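You operate a simulated robot arm through the tools that you are given. There is no shell and no other tool. Be economical: measure what you need, move in short steps, check, and stop when the job is done.

Carry out the task below with a simulated robot arm. There is one attempt and no reset: what you move stays moved.

TASK
Put one of the scent tins from the top of the sideboard on the brass plate.

It is judged by the outcome, as a careful person would: the job done as asked, and still so three seconds after it is handed in. It fails if anything else is knocked over, pushed out of place, dropped, spilled or broken.

THE ROBOT
A 6-joint arm with a two-finger parallel gripper, fixed in place. Base frame: the origin is at the foot of the arm, x ahead of it, y to its left, z up; the work surface is at about z = 800. Lengths are in mm, angles in rad, forces in N, time in s.
With the tool pointing down near the work surface it reaches from about 240 to 640 mm from the base axis. Its first joint turns from -1.152 to 1.152 rad. Payload 2.7 kg.
Tool frame: the origin (TCP) lies between the finger pads and is the grasp point; the fingertips stand 23 mm ahead of it; z points along the fingers, y is the line along which they close. The gripper opens to 94 mm. The fingers are 38 mm wide and 10 mm thick; the gripper's body (54 by 96 mm) begins 39 mm behind the TCP.
Orientation is that of the tool frame in the base frame, as a unit quaternion [x, y, z, w]. With the fingers straight down and closing along the base's y, the tool's x points along the base's -x, its y along +y and its z along -z.

THE INTERFACE
- The arm moves only by the tool arm_command. Its argument "motion" is a list that holds one entry, the list of rows, each a list of 7 numbers: the shift along the tool's x, y, z in cm, then the turn, a rotation vector about the tool's x, y, z in rad, then the opening, from 0 (shut) to 1 (fully open). In form: [[[dx, dy, dz, rx, ry, rz, fingers], ...]]. A call has 1 to 8 rows; each row is the pose to reach, as a shift and turn from the pose commanded when the call began, along the tool's axes at that moment. A row lasts 0.2 s, in which the tool goes at most 50 mm and 0.15 rad; a call with a longer step from one row to the next is refused whole, and so is a gripper value outside its range. A pose out of reach is approached as far as the arm can. The call stops where the force on the tool passes 40 N (or 10 N more than at its start, if that is more) or the arm is blocked; 0.2 s more then pass. The fingers move at their own pace (about 45 mm/s each) and stop on an object; they squeeze with about 40 N. The grip force told is the motor's: it shows also when the fingers shut on nothing. Time passes only in rows, and 0.2 s behind the last, so rows that repeat a pose let the fingers close. It gives the time, the measured TCP pose, the force on the tool (base axes), the opening and the grip force at its end, in the units of the frame above (readings bear some noise), and new pictures: "pictures" is both (left out), scene, wrist or none.
- Cameras (640 x 400 px; columns grow to the right, rows downward): "scene" is fixed at [82.1, -451, 1390.4]; the picture's right is [0.67, -0.75, 0.00], its down [-0.48, -0.43, -0.76] and it looks along [0.57, 0.51, -0.65] (base axes); focal length 359 px, centre (320, 200). "wrist" rides on the gripper at [-39, 0, -44] in the tool frame; the picture's right is [0.00, -1.00, 0.00], its down [0.97, 0.00, -0.24] and it looks along [0.24, 0.00, 0.97] (tool axes); focal length 218 px, centre (320, 200).
- probe_pixels(camera, pixels): for up to 12 pixels [column, row] of the newest picture of that camera ("zoom" is the newest enlarged one), the place [x, y, z] in the base frame of the surface seen there, good to about 2 mm, but the place of the scene camera against the robot may be out by one fixed shift of up to 12 mm in any direction. No time passes.
- enlarge(camera, box): a new picture of the part [left, top, right, bottom] of that camera's present view, enlarged. No time passes.
- finish_job(): hands the job in; it is judged then, once.

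Work in short steps. Measure before you move; look again where a grasp or a placing could have gone wrong, and mend it. You have 60 turns and 120 pictures in all, the two below and enlarged ones among them. Open the gripper and draw the arm clear of the work before you hand the job in, unless the task says otherwise; then end with one line.

The tools are called as name(argument=value, ...) on one line, values as JSON. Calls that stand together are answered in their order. arm_command: Moves the arm, as the interface text tells. Its arguments: {"type":"object","properties":{"motion":{"type":"array","items":{"type":"array","items":{"type":"array","items":{"type":"number"}}}},"pictures":{"type":"string","enum":["both","scene","wrist","none"]}},"required":["motion"]} The other tools are called the same way: probe_pixels (camera, pixels) gives the place of the surface under pixels of a picture; enlarge (camera, box) takes an enlarged picture of a part of a camera's view; finish_job () hands the job in.

At the start:

```text
t: 0.0
tool_pos: [410.5, -8.5, 1081.4]
tcp_rot: [0.0, 1.0, 0.001, 0.0]
contact_force: [0.3, -0.6, 0.3]
gripper_width: 94.1
grip_force: 0.0
```

scene: 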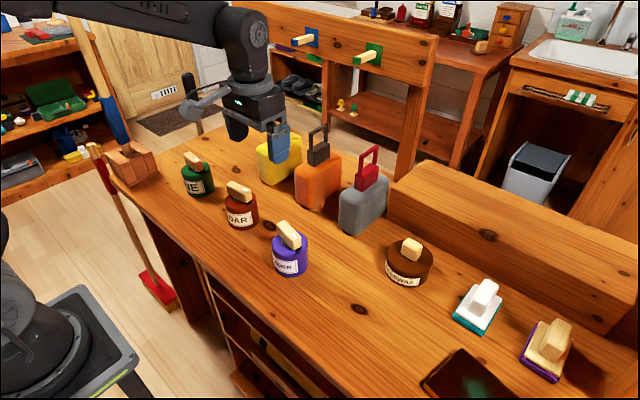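
wrist: 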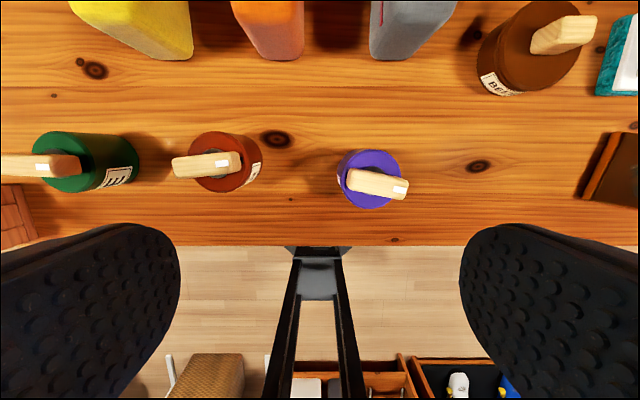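

The scene shows lidded tins (green, red, purple, and a wider brown one) and a dark plate-like item near (470,375). I enlarge to read the labels and find the brass plate.

enlarge(camera="scene", box=[160, 130, 320, 290])

enlarge(camera="scene", box=[360, 220, 640, 400])

enlarge(camera="wrist", box=[440, 0, 640, 240])

enlarge(camera="scene", box=[240, 0, 640, 200])

```text
2.50 times, centred on (240, 210) of scene
```

zoom: 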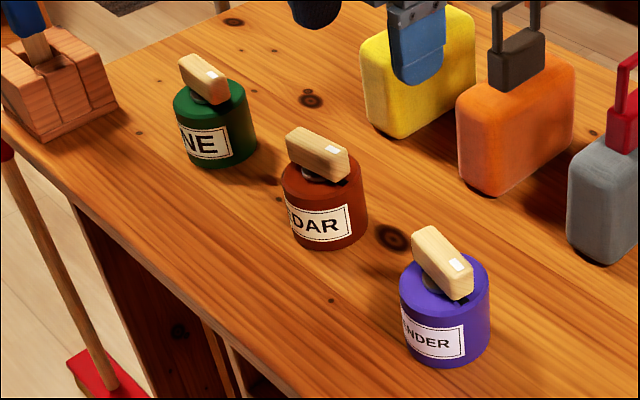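

```text
2.22 times, centred on (500, 310) of scene
```

zoom: 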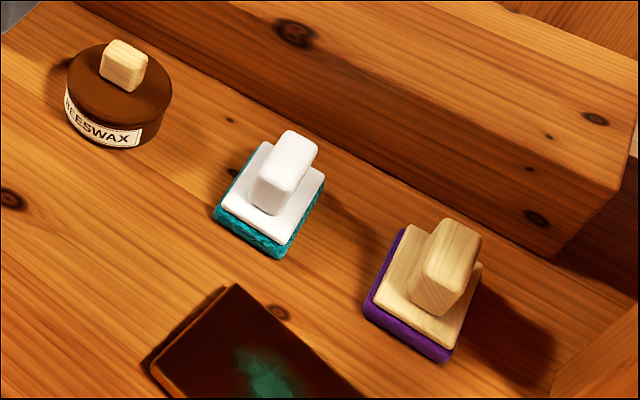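

```text
1.67 times, centred on (540, 120) of wrist
```

zoom: 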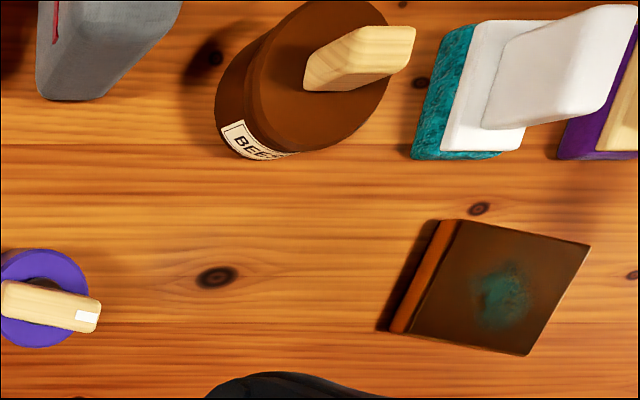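

```text
1.60 times, centred on (440, 100) of scene
```

zoom: 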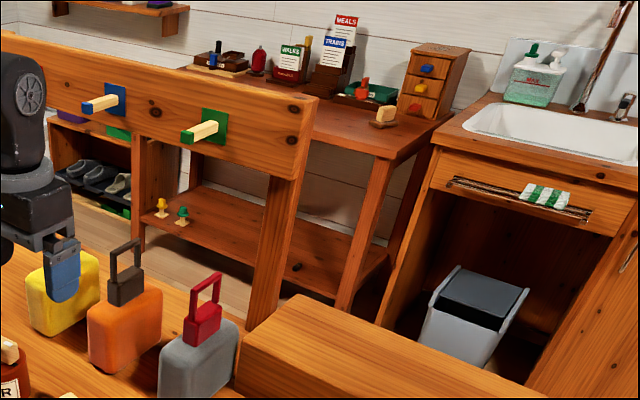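

The tarnished plate with verdigris at scene (470,375) looks like the brass plate; the three small labelled tins are the scents. I probe the lavender tin and the plate.

probe_pixels(camera="wrist", pixels=[[350, 180], [404, 188], [378, 184], [372, 156], [372, 204], [344, 165], [615, 140], [638, 140], [600, 190], [638, 200], [590, 195], [560, 200]])

probe_pixels(camera="scene", pixels=[[464, 350], [425, 386], [470, 375], [516, 390], [480, 395], [440, 380], [415, 385], [283, 228], [296, 245], [290, 236], [304, 250], [290, 277]])

enlarge(camera="wrist", box=[320, 130, 430, 230])

```text
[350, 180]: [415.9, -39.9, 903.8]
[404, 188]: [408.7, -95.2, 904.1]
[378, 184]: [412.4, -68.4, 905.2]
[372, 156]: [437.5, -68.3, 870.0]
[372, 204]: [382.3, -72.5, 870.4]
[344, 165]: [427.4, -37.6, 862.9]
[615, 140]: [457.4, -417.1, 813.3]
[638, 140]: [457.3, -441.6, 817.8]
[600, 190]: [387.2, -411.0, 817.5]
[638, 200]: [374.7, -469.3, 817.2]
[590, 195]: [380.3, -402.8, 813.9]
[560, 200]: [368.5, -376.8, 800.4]
```

```text
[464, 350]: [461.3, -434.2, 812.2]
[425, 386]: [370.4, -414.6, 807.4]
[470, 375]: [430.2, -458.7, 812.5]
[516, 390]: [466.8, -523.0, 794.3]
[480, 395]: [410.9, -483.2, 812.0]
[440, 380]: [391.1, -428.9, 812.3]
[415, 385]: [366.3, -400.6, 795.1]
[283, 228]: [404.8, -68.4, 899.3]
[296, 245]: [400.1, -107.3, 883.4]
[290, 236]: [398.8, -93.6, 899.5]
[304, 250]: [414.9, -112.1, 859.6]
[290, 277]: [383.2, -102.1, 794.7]
```

```text
4.00 times, centred on (375, 180) of wrist
```

zoom: 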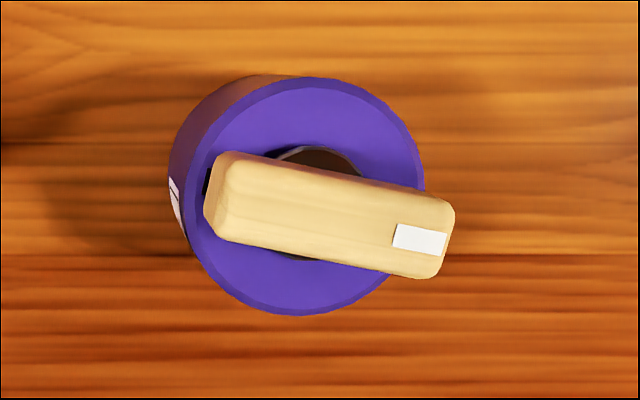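

The lavender tin's handle is centred near (412,-68), top z≈905, long axis almost along y; the plate's top is z≈817, around (418,-450). I'll grip the handle across its width: I move above it and begin turning about 1.44 rad.

arm_command(motion=[[[0, -0.7, 0.5, 0, 0, -0.144, 1], [0, -1.5, 1, 0, 0, -0.288, 1], [0, -2.2, 1.5, 0, 0, -0.432, 1], [0, -3, 2, 0, 0, -0.576, 1], [-0.1, -3.7, 2.5, 0, 0, -0.72, 1], [-0.1, -4.5, 3, 0, 0, -0.864, 1], [-0.1, -5.2, 3.5, 0, 0, -1.008, 1], [-0.2, -5.9, 4, 0, 0, -1.152, 1]]], pictures="none")

arm_command(motion=[[[0, 0, 1, 0, 0, -0.144, 1], [0, 0, 2, 0, 0, -0.288, 1], [0, 0, 3, 0, 0, -0.288, 1]]])

```text
t: 1.8
tool_pos: [413.0, -68.1, 1041.1]
tcp_rot: [-0.547, 0.837, 0.001, 0.0]
contact_force: [1.0, 0.3, 0.7]
gripper_width: 94.0
grip_force: 0.0
```

```text
t: 2.6
tool_pos: [412.9, -68.3, 1010.4]
tcp_rot: [-0.66, 0.751, 0.0, 0.0]
contact_force: [-0.4, -0.1, 0.5]
gripper_width: 93.7
grip_force: 0.2
```

scene: 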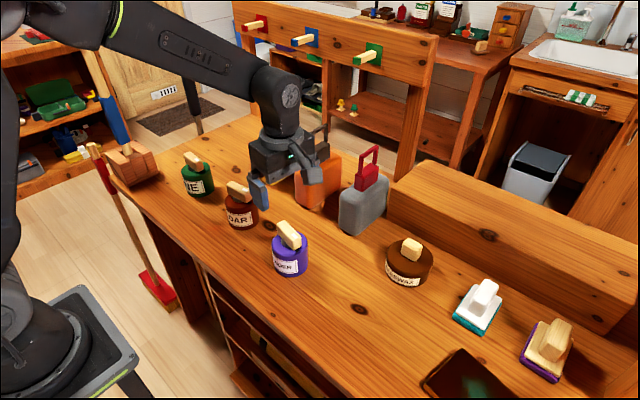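
wrist: 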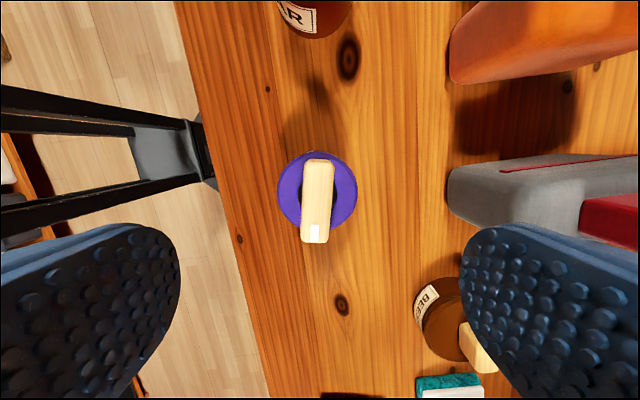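

The handle at wrist (317,200) is nearly aligned with the fingers. I probe its edges and the nearest neighbours for clearance.

probe_pixels(camera="wrist", pixels=[[306, 165], [332, 167], [303, 237], [325, 237], [318, 163], [314, 239], [317, 200], [340, 170], [285, 200], [450, 180], [452, 210], [415, 310]])

enlarge(camera="scene", box=[250, 200, 330, 290])

```text
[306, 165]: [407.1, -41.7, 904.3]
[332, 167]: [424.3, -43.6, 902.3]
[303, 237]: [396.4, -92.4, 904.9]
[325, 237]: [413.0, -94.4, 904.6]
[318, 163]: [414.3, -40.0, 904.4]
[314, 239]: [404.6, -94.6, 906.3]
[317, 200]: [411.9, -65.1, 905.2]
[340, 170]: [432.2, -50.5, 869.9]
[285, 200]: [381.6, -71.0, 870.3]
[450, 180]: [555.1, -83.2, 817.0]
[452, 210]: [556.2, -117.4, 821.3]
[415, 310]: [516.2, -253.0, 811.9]
```

```text
4.44 times, centred on (290, 245) of scene
```

zoom: 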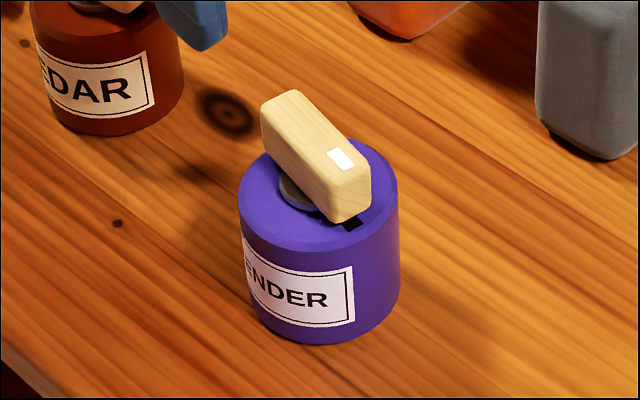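

There's a dark mark on the tin top beneath the white-marked handle end, so it might be a twist handle. I compare the other tins.

enlarge(camera="scene", box=[170, 140, 270, 240])

enlarge(camera="wrist", box=[270, 145, 370, 245])

```text
4.00 times, centred on (220, 190) of scene
```

zoom: 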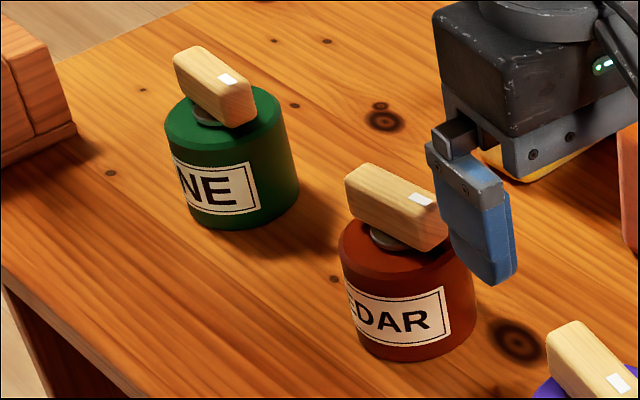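

```text
4.00 times, centred on (320, 195) of wrist
```

zoom: 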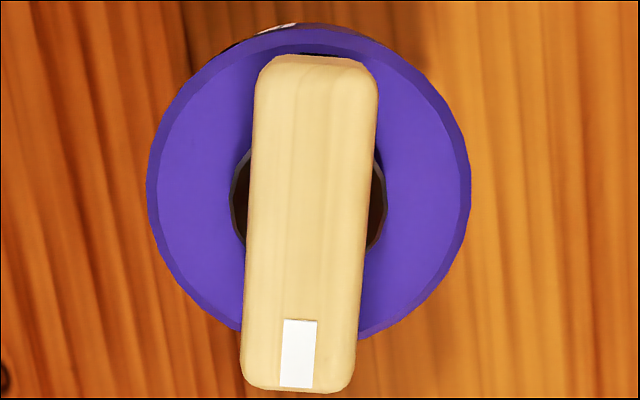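

The handle looks like a bayonet plug in a slotted hole, so lifting by it could just pull it out. I'll grip the tin body (about 56 mm wide, top z=870) with the handle inside the open fingers, TCP at z≈873 so the palm clears the handle. Descending first to z≈905.

arm_command(motion=[[[0.1, 0.24, 2.5, 0, 0, 0, 1], [0.1, 0.24, 5, 0, 0, 0, 1], [0.1, 0.24, 7.5, 0, 0, 0, 1], [0.1, 0.24, 9.5, 0, 0, 0, 1], [0.1, 0.24, 10.5, 0, 0, 0, 1]]])

```text
t: 3.8
tool_pos: [410.0, -68.9, 906.4]
tcp_rot: [-0.659, 0.752, -0.001, 0.0]
contact_force: [0.1, 0.1, -0.8]
gripper_width: 94.2
grip_force: 0.0
```

scene: 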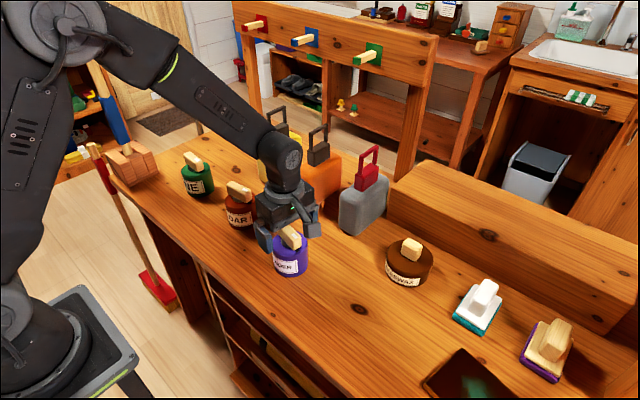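
wrist: 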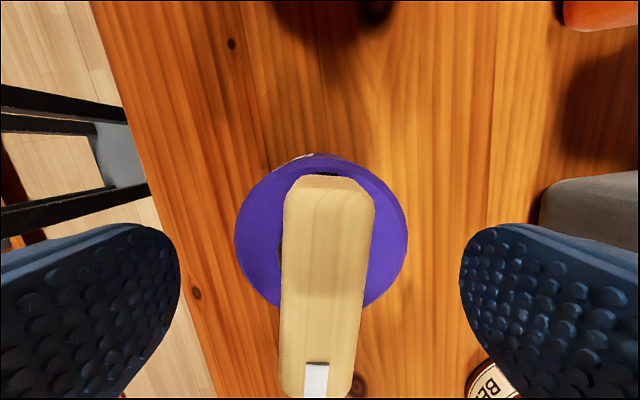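

The tin is centred between the fingers (column ≈320). I lower 34 mm and close.

arm_command(motion=[[[0, 0, 1.2, 0, 0, 0, 1], [0, 0, 2.4, 0, 0, 0, 1], [0, 0, 3.4, 0, 0, 0, 1], [0, 0, 3.4, 0, 0, 0, 0.5], [0, 0, 3.4, 0, 0, 0, 0.4], [0, 0, 3.4, 0, 0, 0, 0.4], [0, 0, 3.4, 0, 0, 0, 0.4], [0, 0, 3.4, 0, 0, 0, 0.4]]])

```text
t: 5.6
tool_pos: [410.4, -68.9, 871.8]
tcp_rot: [-0.659, 0.752, -0.001, -0.001]
contact_force: [0.4, -0.4, -0.3]
gripper_width: 71.3
grip_force: 40.2
```

scene: 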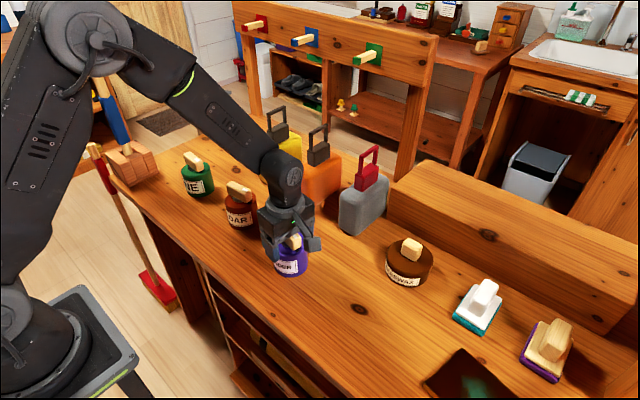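
wrist: 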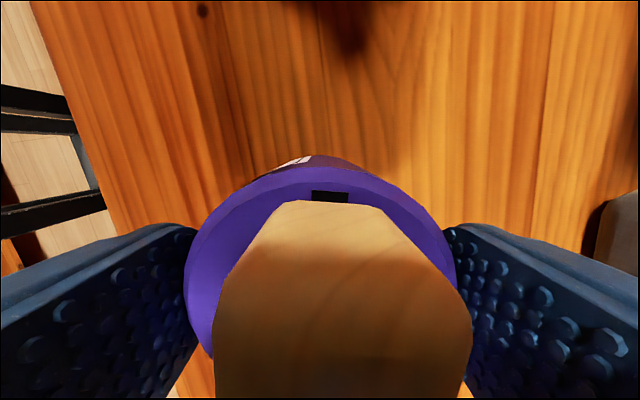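

The fingers stopped at 71 mm with 40 N: the body is held. I lift 30 mm and check that handle and body come together.

arm_command(motion=[[[0, 0, -0.5, 0, 0, 0, 0.4], [0, 0, -1.5, 0, 0, 0, 0.4], [0, 0, -3, 0, 0, 0, 0.4], [0, 0, -3, 0, 0, 0, 0.4]]])

enlarge(camera="scene", box=[220, 160, 360, 300])

```text
t: 6.6
tool_pos: [409.3, -68.6, 903.8]
tcp_rot: [-0.659, 0.752, 0.0, 0.0]
contact_force: [0.4, 0.7, -3.2]
gripper_width: 71.1
grip_force: 39.7
```

scene: 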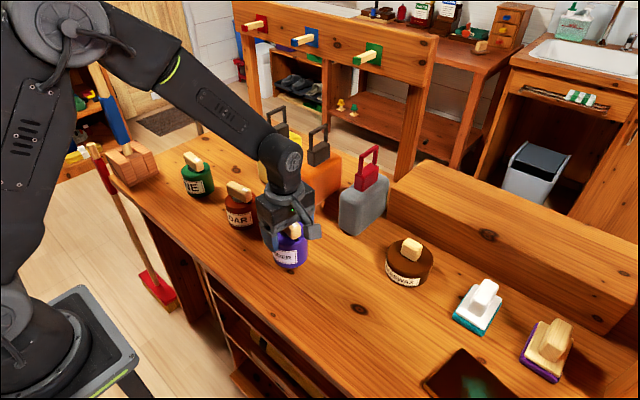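
wrist: 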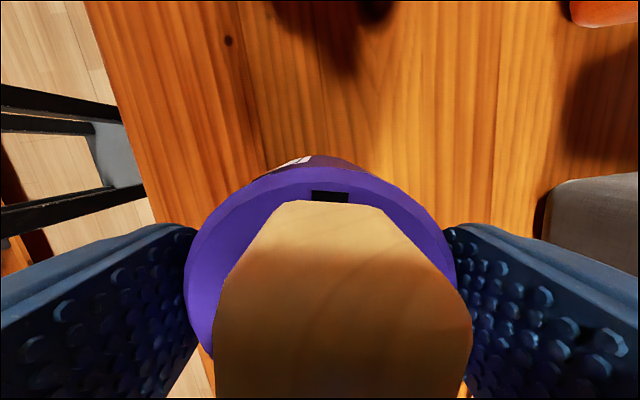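

```text
2.86 times, centred on (290, 230) of scene
```

zoom: 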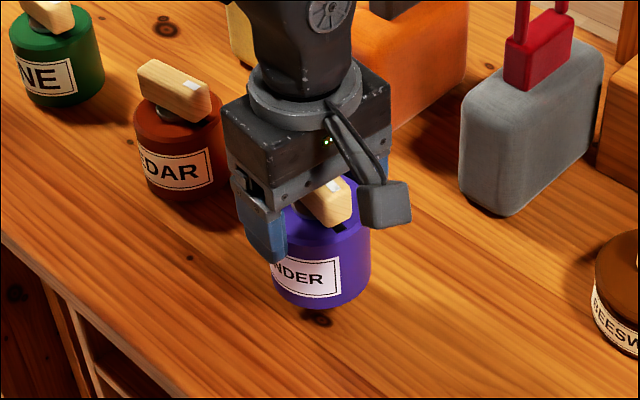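

The tin is lifted intact. A grey box protrudes from the gripper's -y side; I probe where it is so as to keep it clear of things.

probe_pixels(camera="zoom", pixels=[[385, 190], [385, 222], [408, 205], [362, 205], [365, 160], [330, 120], [340, 198]])

probe_pixels(camera="scene", pixels=[[484, 283], [475, 325], [490, 300], [560, 325], [540, 380], [408, 240], [400, 265], [522, 345], [430, 388], [490, 360], [455, 355], [505, 370]])

```text
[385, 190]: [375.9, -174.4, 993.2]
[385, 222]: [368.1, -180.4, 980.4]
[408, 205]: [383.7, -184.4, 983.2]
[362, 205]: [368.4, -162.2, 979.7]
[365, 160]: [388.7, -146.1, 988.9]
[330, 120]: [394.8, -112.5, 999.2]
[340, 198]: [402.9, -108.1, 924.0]
```

```text
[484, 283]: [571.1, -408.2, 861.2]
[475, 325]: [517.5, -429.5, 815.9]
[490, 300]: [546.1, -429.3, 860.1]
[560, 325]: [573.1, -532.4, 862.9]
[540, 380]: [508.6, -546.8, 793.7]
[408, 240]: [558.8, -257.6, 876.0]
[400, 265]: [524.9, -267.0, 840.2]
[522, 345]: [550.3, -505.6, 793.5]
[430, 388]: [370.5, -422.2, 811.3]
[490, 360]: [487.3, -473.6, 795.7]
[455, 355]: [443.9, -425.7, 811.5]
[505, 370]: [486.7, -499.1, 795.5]
```

The box rides well above (z≈980), harmless. Plate corners computed from the first wrist view give its centre at about (410,-470). I raise and carry the tin toward it, turning along with the base.

arm_command(motion=[[[0, 0, -2.5, 0, 0, 0, 0.4], [2, -0.3, -5, 0, 0, 0.07, 0.4], [5, -0.7, -5.5, 0, 0, 0.14, 0.4], [8.5, -1.1, -5.5, 0, 0, 0.21, 0.4], [12, -1.5, -5.5, 0, 0, 0.28, 0.4], [15.5, -2, -5.5, 0, 0, 0.35, 0.4], [18.5, -2.4, -5.5, 0, 0, 0.42, 0.4], [20, -2.6, -5.5, 0, 0, 0.42, 0.4]]])

```text
t: 8.4
tool_pos: [408.9, -271.1, 957.2]
tcp_rot: [-0.488, 0.873, 0.0, 0.0]
contact_force: [0.0, -0.7, -3.4]
gripper_width: 71.2
grip_force: 40.5
```

scene: 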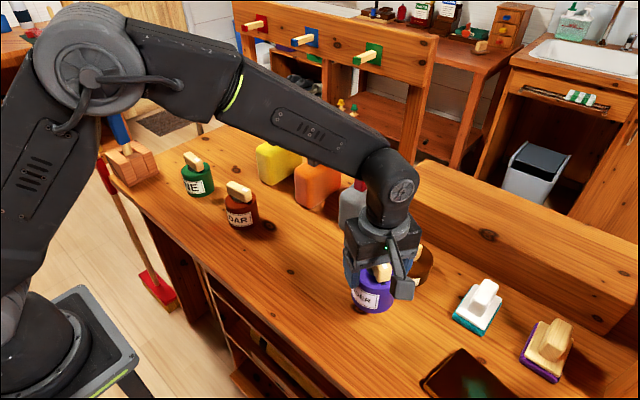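
wrist: 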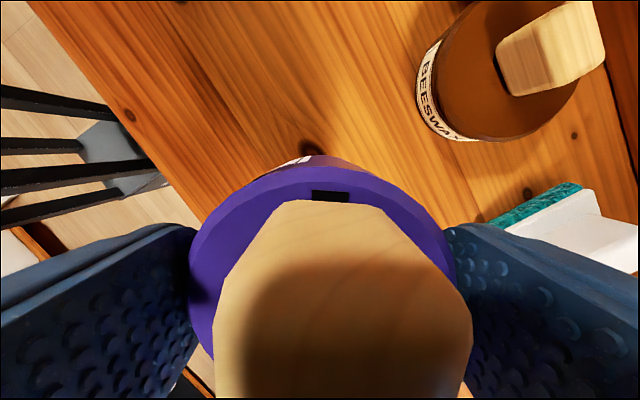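

Carry is steady. I continue 193 mm in -y to above the plate.

arm_command(motion=[[[1.5, -0.9, 0, 0, 0, 0.05, 0.4], [4, -2.4, 0, 0, 0, 0.11, 0.4], [7, -4.25, 0, 0, 0, 0.18, 0.4], [10, -6.1, 0, 0, 0, 0.25, 0.4], [13, -7.9, 0, 0, 0, 0.32, 0.4], [15.5, -9.4, 0, 0, 0, 0.38, 0.4], [16.5, -10, 0, 0, 0, 0.4, 0.4], [16.5, -10, 0, 0, 0, 0.4, 0.4]]])

enlarge(camera="scene", box=[360, 240, 640, 440])

```text
t: 10.2
tool_pos: [408.9, -463.8, 956.4]
tcp_rot: [-0.305, 0.952, 0.0, 0.0]
contact_force: [0.5, -0.2, -3.0]
gripper_width: 71.3
grip_force: 40.1
```

scene: 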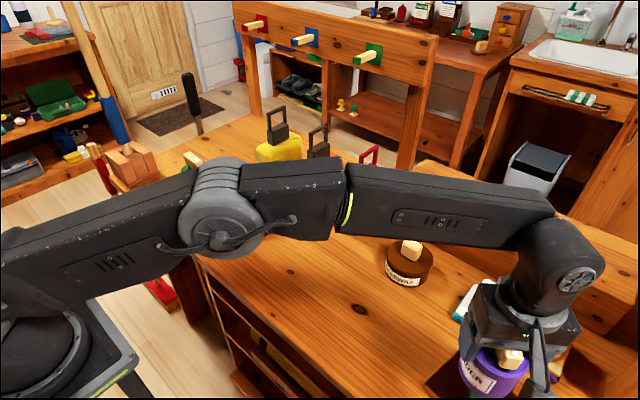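
wrist: 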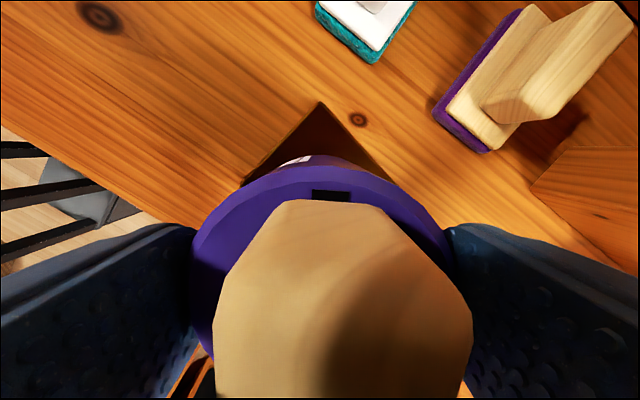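

```text
refused: 440 is not a number from 0 to 400
```

Over the plate; its inner corner shows at wrist (320,102). I probe corner and edges to verify the position.

probe_pixels(camera="wrist", pixels=[[320, 105], [285, 145], [250, 180], [350, 140], [380, 170], [320, 125], [245, 185], [393, 178]])

enlarge(camera="wrist", box=[200, 80, 440, 230])

enlarge(camera="scene", box=[400, 250, 640, 400])

```text
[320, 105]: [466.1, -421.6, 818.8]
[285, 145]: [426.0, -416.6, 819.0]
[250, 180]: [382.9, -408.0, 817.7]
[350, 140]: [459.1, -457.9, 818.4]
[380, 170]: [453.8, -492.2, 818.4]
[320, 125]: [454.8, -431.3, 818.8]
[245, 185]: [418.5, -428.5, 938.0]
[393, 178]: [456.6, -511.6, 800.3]
```

```text
2.67 times, centred on (320, 155) of wrist
```

zoom: 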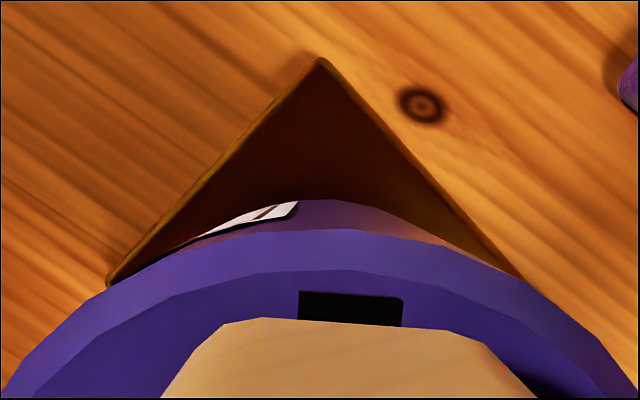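

```text
2.67 times, centred on (520, 325) of scene
```

zoom: 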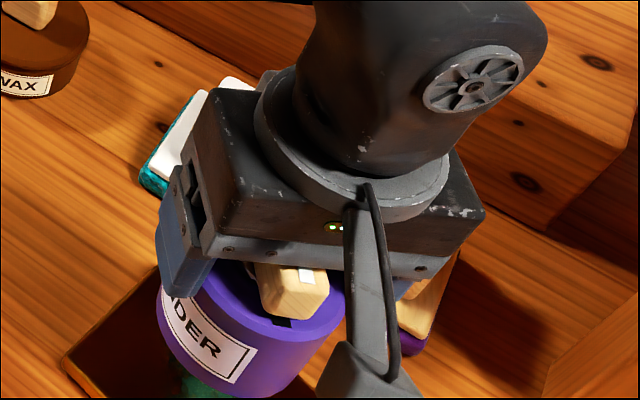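

Plate centre is ≈(413,-470), top z≈818; the tin fits with margin. I shift +4 mm x, -2 mm y and lower 63 mm (contact expected at TCP z≈890).

arm_command(motion=[[[-0.21, -0.39, 0.5, 0, 0, 0, 0.4], [-0.21, -0.39, 2, 0, 0, 0, 0.4], [-0.21, -0.39, 3.5, 0, 0, 0, 0.4], [-0.21, -0.39, 5, 0, 0, 0, 0.4], [-0.21, -0.39, 5.8, 0, 0, 0, 0.4], [-0.21, -0.39, 6.2, 0, 0, 0, 0.4], [-0.21, -0.39, 6.3, 0, 0, 0, 0.4]]])

```text
t: 11.8
tool_pos: [413.6, -465.1, 893.2]
tcp_rot: [-0.304, 0.953, 0.0, 0.0]
contact_force: [-1.7, -0.7, -2.3]
gripper_width: 71.1
grip_force: 39.7
```

scene: 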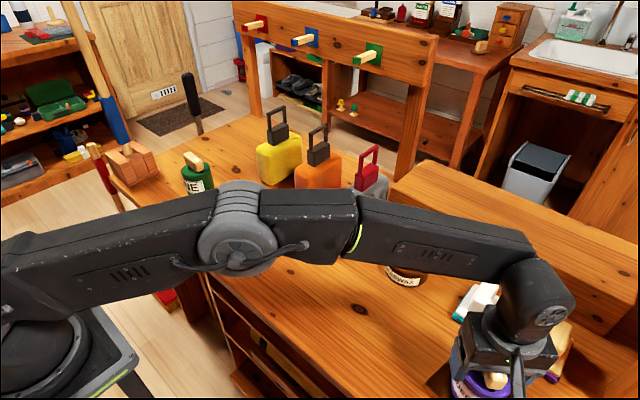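
wrist: 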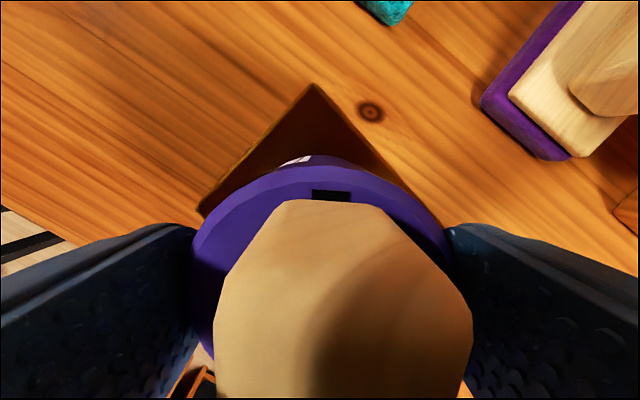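

At z=893 with no contact yet. I lower in 1 mm steps until the force shows touch-down.

arm_command(motion=[[[0, 0, 0.1, 0, 0, 0, 0.4], [0, 0, 0.2, 0, 0, 0, 0.4], [0, 0, 0.25, 0, 0, 0, 0.4], [0, 0, 0.25, 0, 0, 0, 0.4]]], pictures="none")

```text
t: 12.8
tool_pos: [412.2, -466.4, 891.5]
tcp_rot: [-0.305, 0.952, 0.0, -0.001]
contact_force: [0.0, -0.1, -2.4]
gripper_width: 71.0
grip_force: 40.1
```

arm_command(motion=[[[0, 0, 0.1, 0, 0, 0, 0.4], [0, 0, 0.15, 0, 0, 0, 0.4], [0, 0, 0.15, 0, 0, 0, 0.4]]], pictures="none")

```text
t: 13.6
tool_pos: [413.1, -465.8, 890.6]
tcp_rot: [-0.305, 0.952, 0.0, 0.0]
contact_force: [-1.4, 0.6, 2.1]
gripper_width: 71.1
grip_force: 39.7
```

The vertical force changed from -3 to +2 N: the tin rests on the plate. I open the fingers in place.

arm_command(motion=[[[0, 0, 0, 0, 0, 0, 0.8], [0, 0, 0, 0, 0, 0, 0.9], [0, 0, 0, 0, 0, 0, 1], [0, 0, 0, 0, 0, 0, 1], [0, 0, 0, 0, 0, 0, 1]]])

```text
t: 14.8
tool_pos: [411.9, -464.5, 890.5]
tcp_rot: [-0.305, 0.952, 0.0, 0.001]
contact_force: [0.0, 0.1, -0.1]
gripper_width: 94.1
grip_force: 0.0
```

scene: 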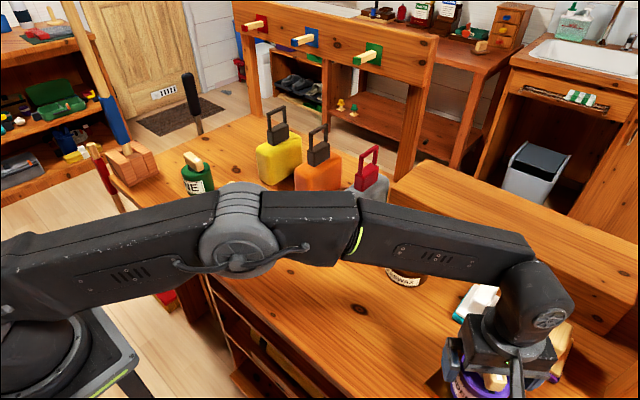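
wrist: 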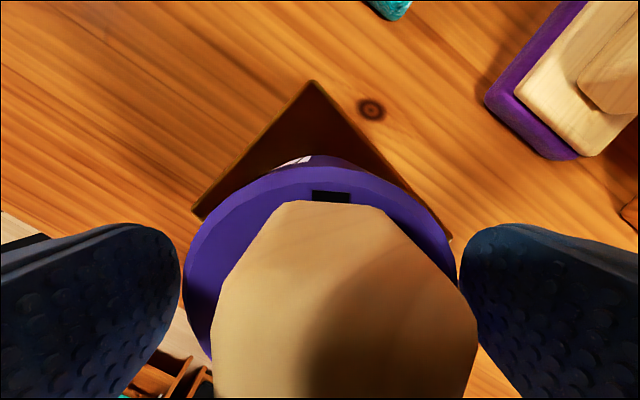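

Released cleanly, the tin stands still. I rise straight up 130 mm.

arm_command(motion=[[[0, 0, -1, 0, 0, 0, 1], [0, 0, -3, 0, 0, 0, 1], [0, 0, -5.5, 0, 0, 0, 1], [0, 0, -8, 0, 0, 0, 1], [0, 0, -10.5, 0, 0, 0, 1], [0, 0, -13, 0, 0, 0, 1]]])

```text
t: 16.2
tool_pos: [412.7, -465.1, 1020.1]
tcp_rot: [-0.305, 0.952, 0.0, 0.0]
contact_force: [0.1, 0.6, -0.5]
gripper_width: 93.9
grip_force: 0.1
```

scene: 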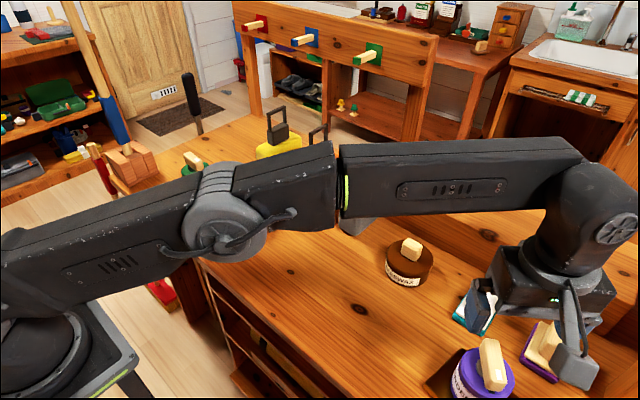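
wrist: 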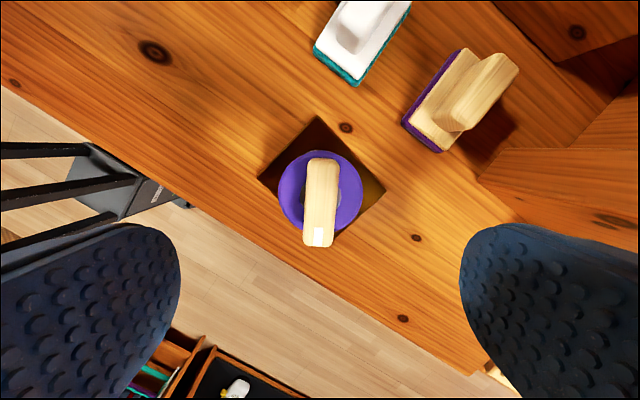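

The tin stands upright on the plate. I draw the arm back toward the middle to get a clear view.

arm_command(motion=[[[-2, 3, -2, 0, 0, 0, 1], [-4, 6, -3, 0, 0, 0, 1], [-6, 9, -4, 0, 0, 0, 1], [-8, 12, -4, 0, 0, 0, 1], [-10, 15, -4, 0, 0, 0, 1], [-12, 17, -4, 0, 0, 0, 1], [-13, 18, -4, 0, 0, 0, 1]]])

enlarge(camera="scene", box=[400, 250, 640, 400])

```text
t: 17.8
tool_pos: [412.8, -243.2, 1060.7]
tcp_rot: [-0.306, 0.952, 0.0, 0.0]
contact_force: [-0.5, 0.3, 0.1]
gripper_width: 94.0
grip_force: 0.0
```

scene: 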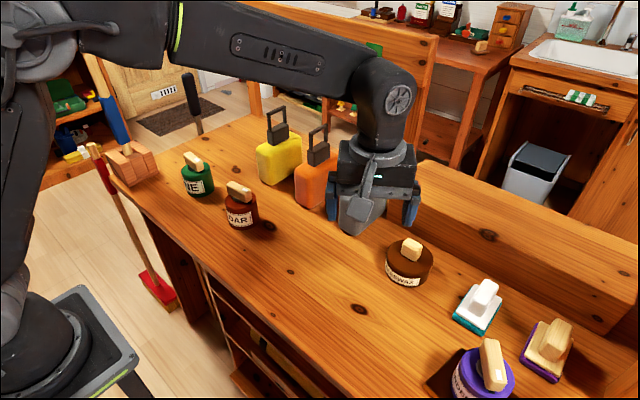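
wrist: 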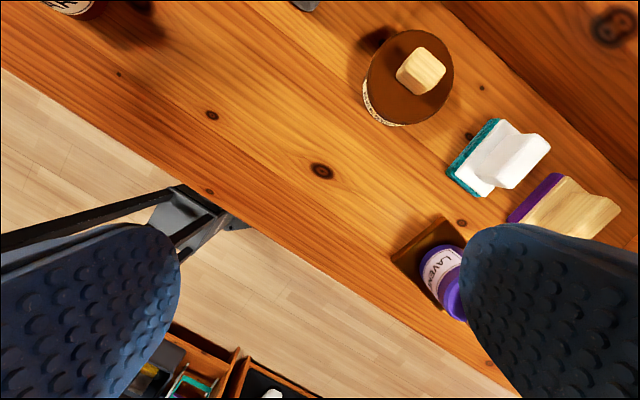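

```text
2.67 times, centred on (520, 325) of scene
```

zoom: 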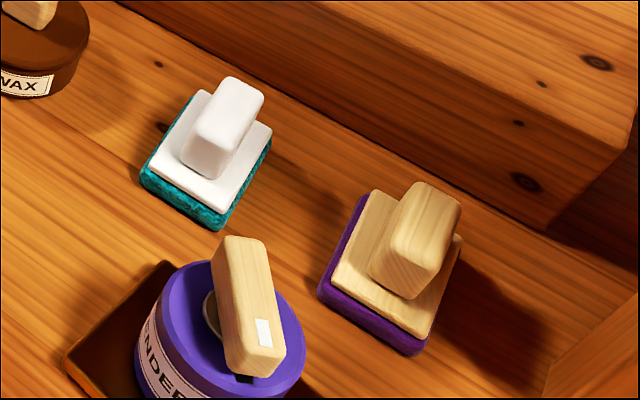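

The tin stands on the plate, everything else is where it was, and the arm is clear.

finish_job()

```text
The job is handed in.
```

The lavender scent tin is standing upright on the brass plate (the tarnished one, the only plate I saw on the sideboard). Nothing else looked disturbed, and the gripper is open and clear.
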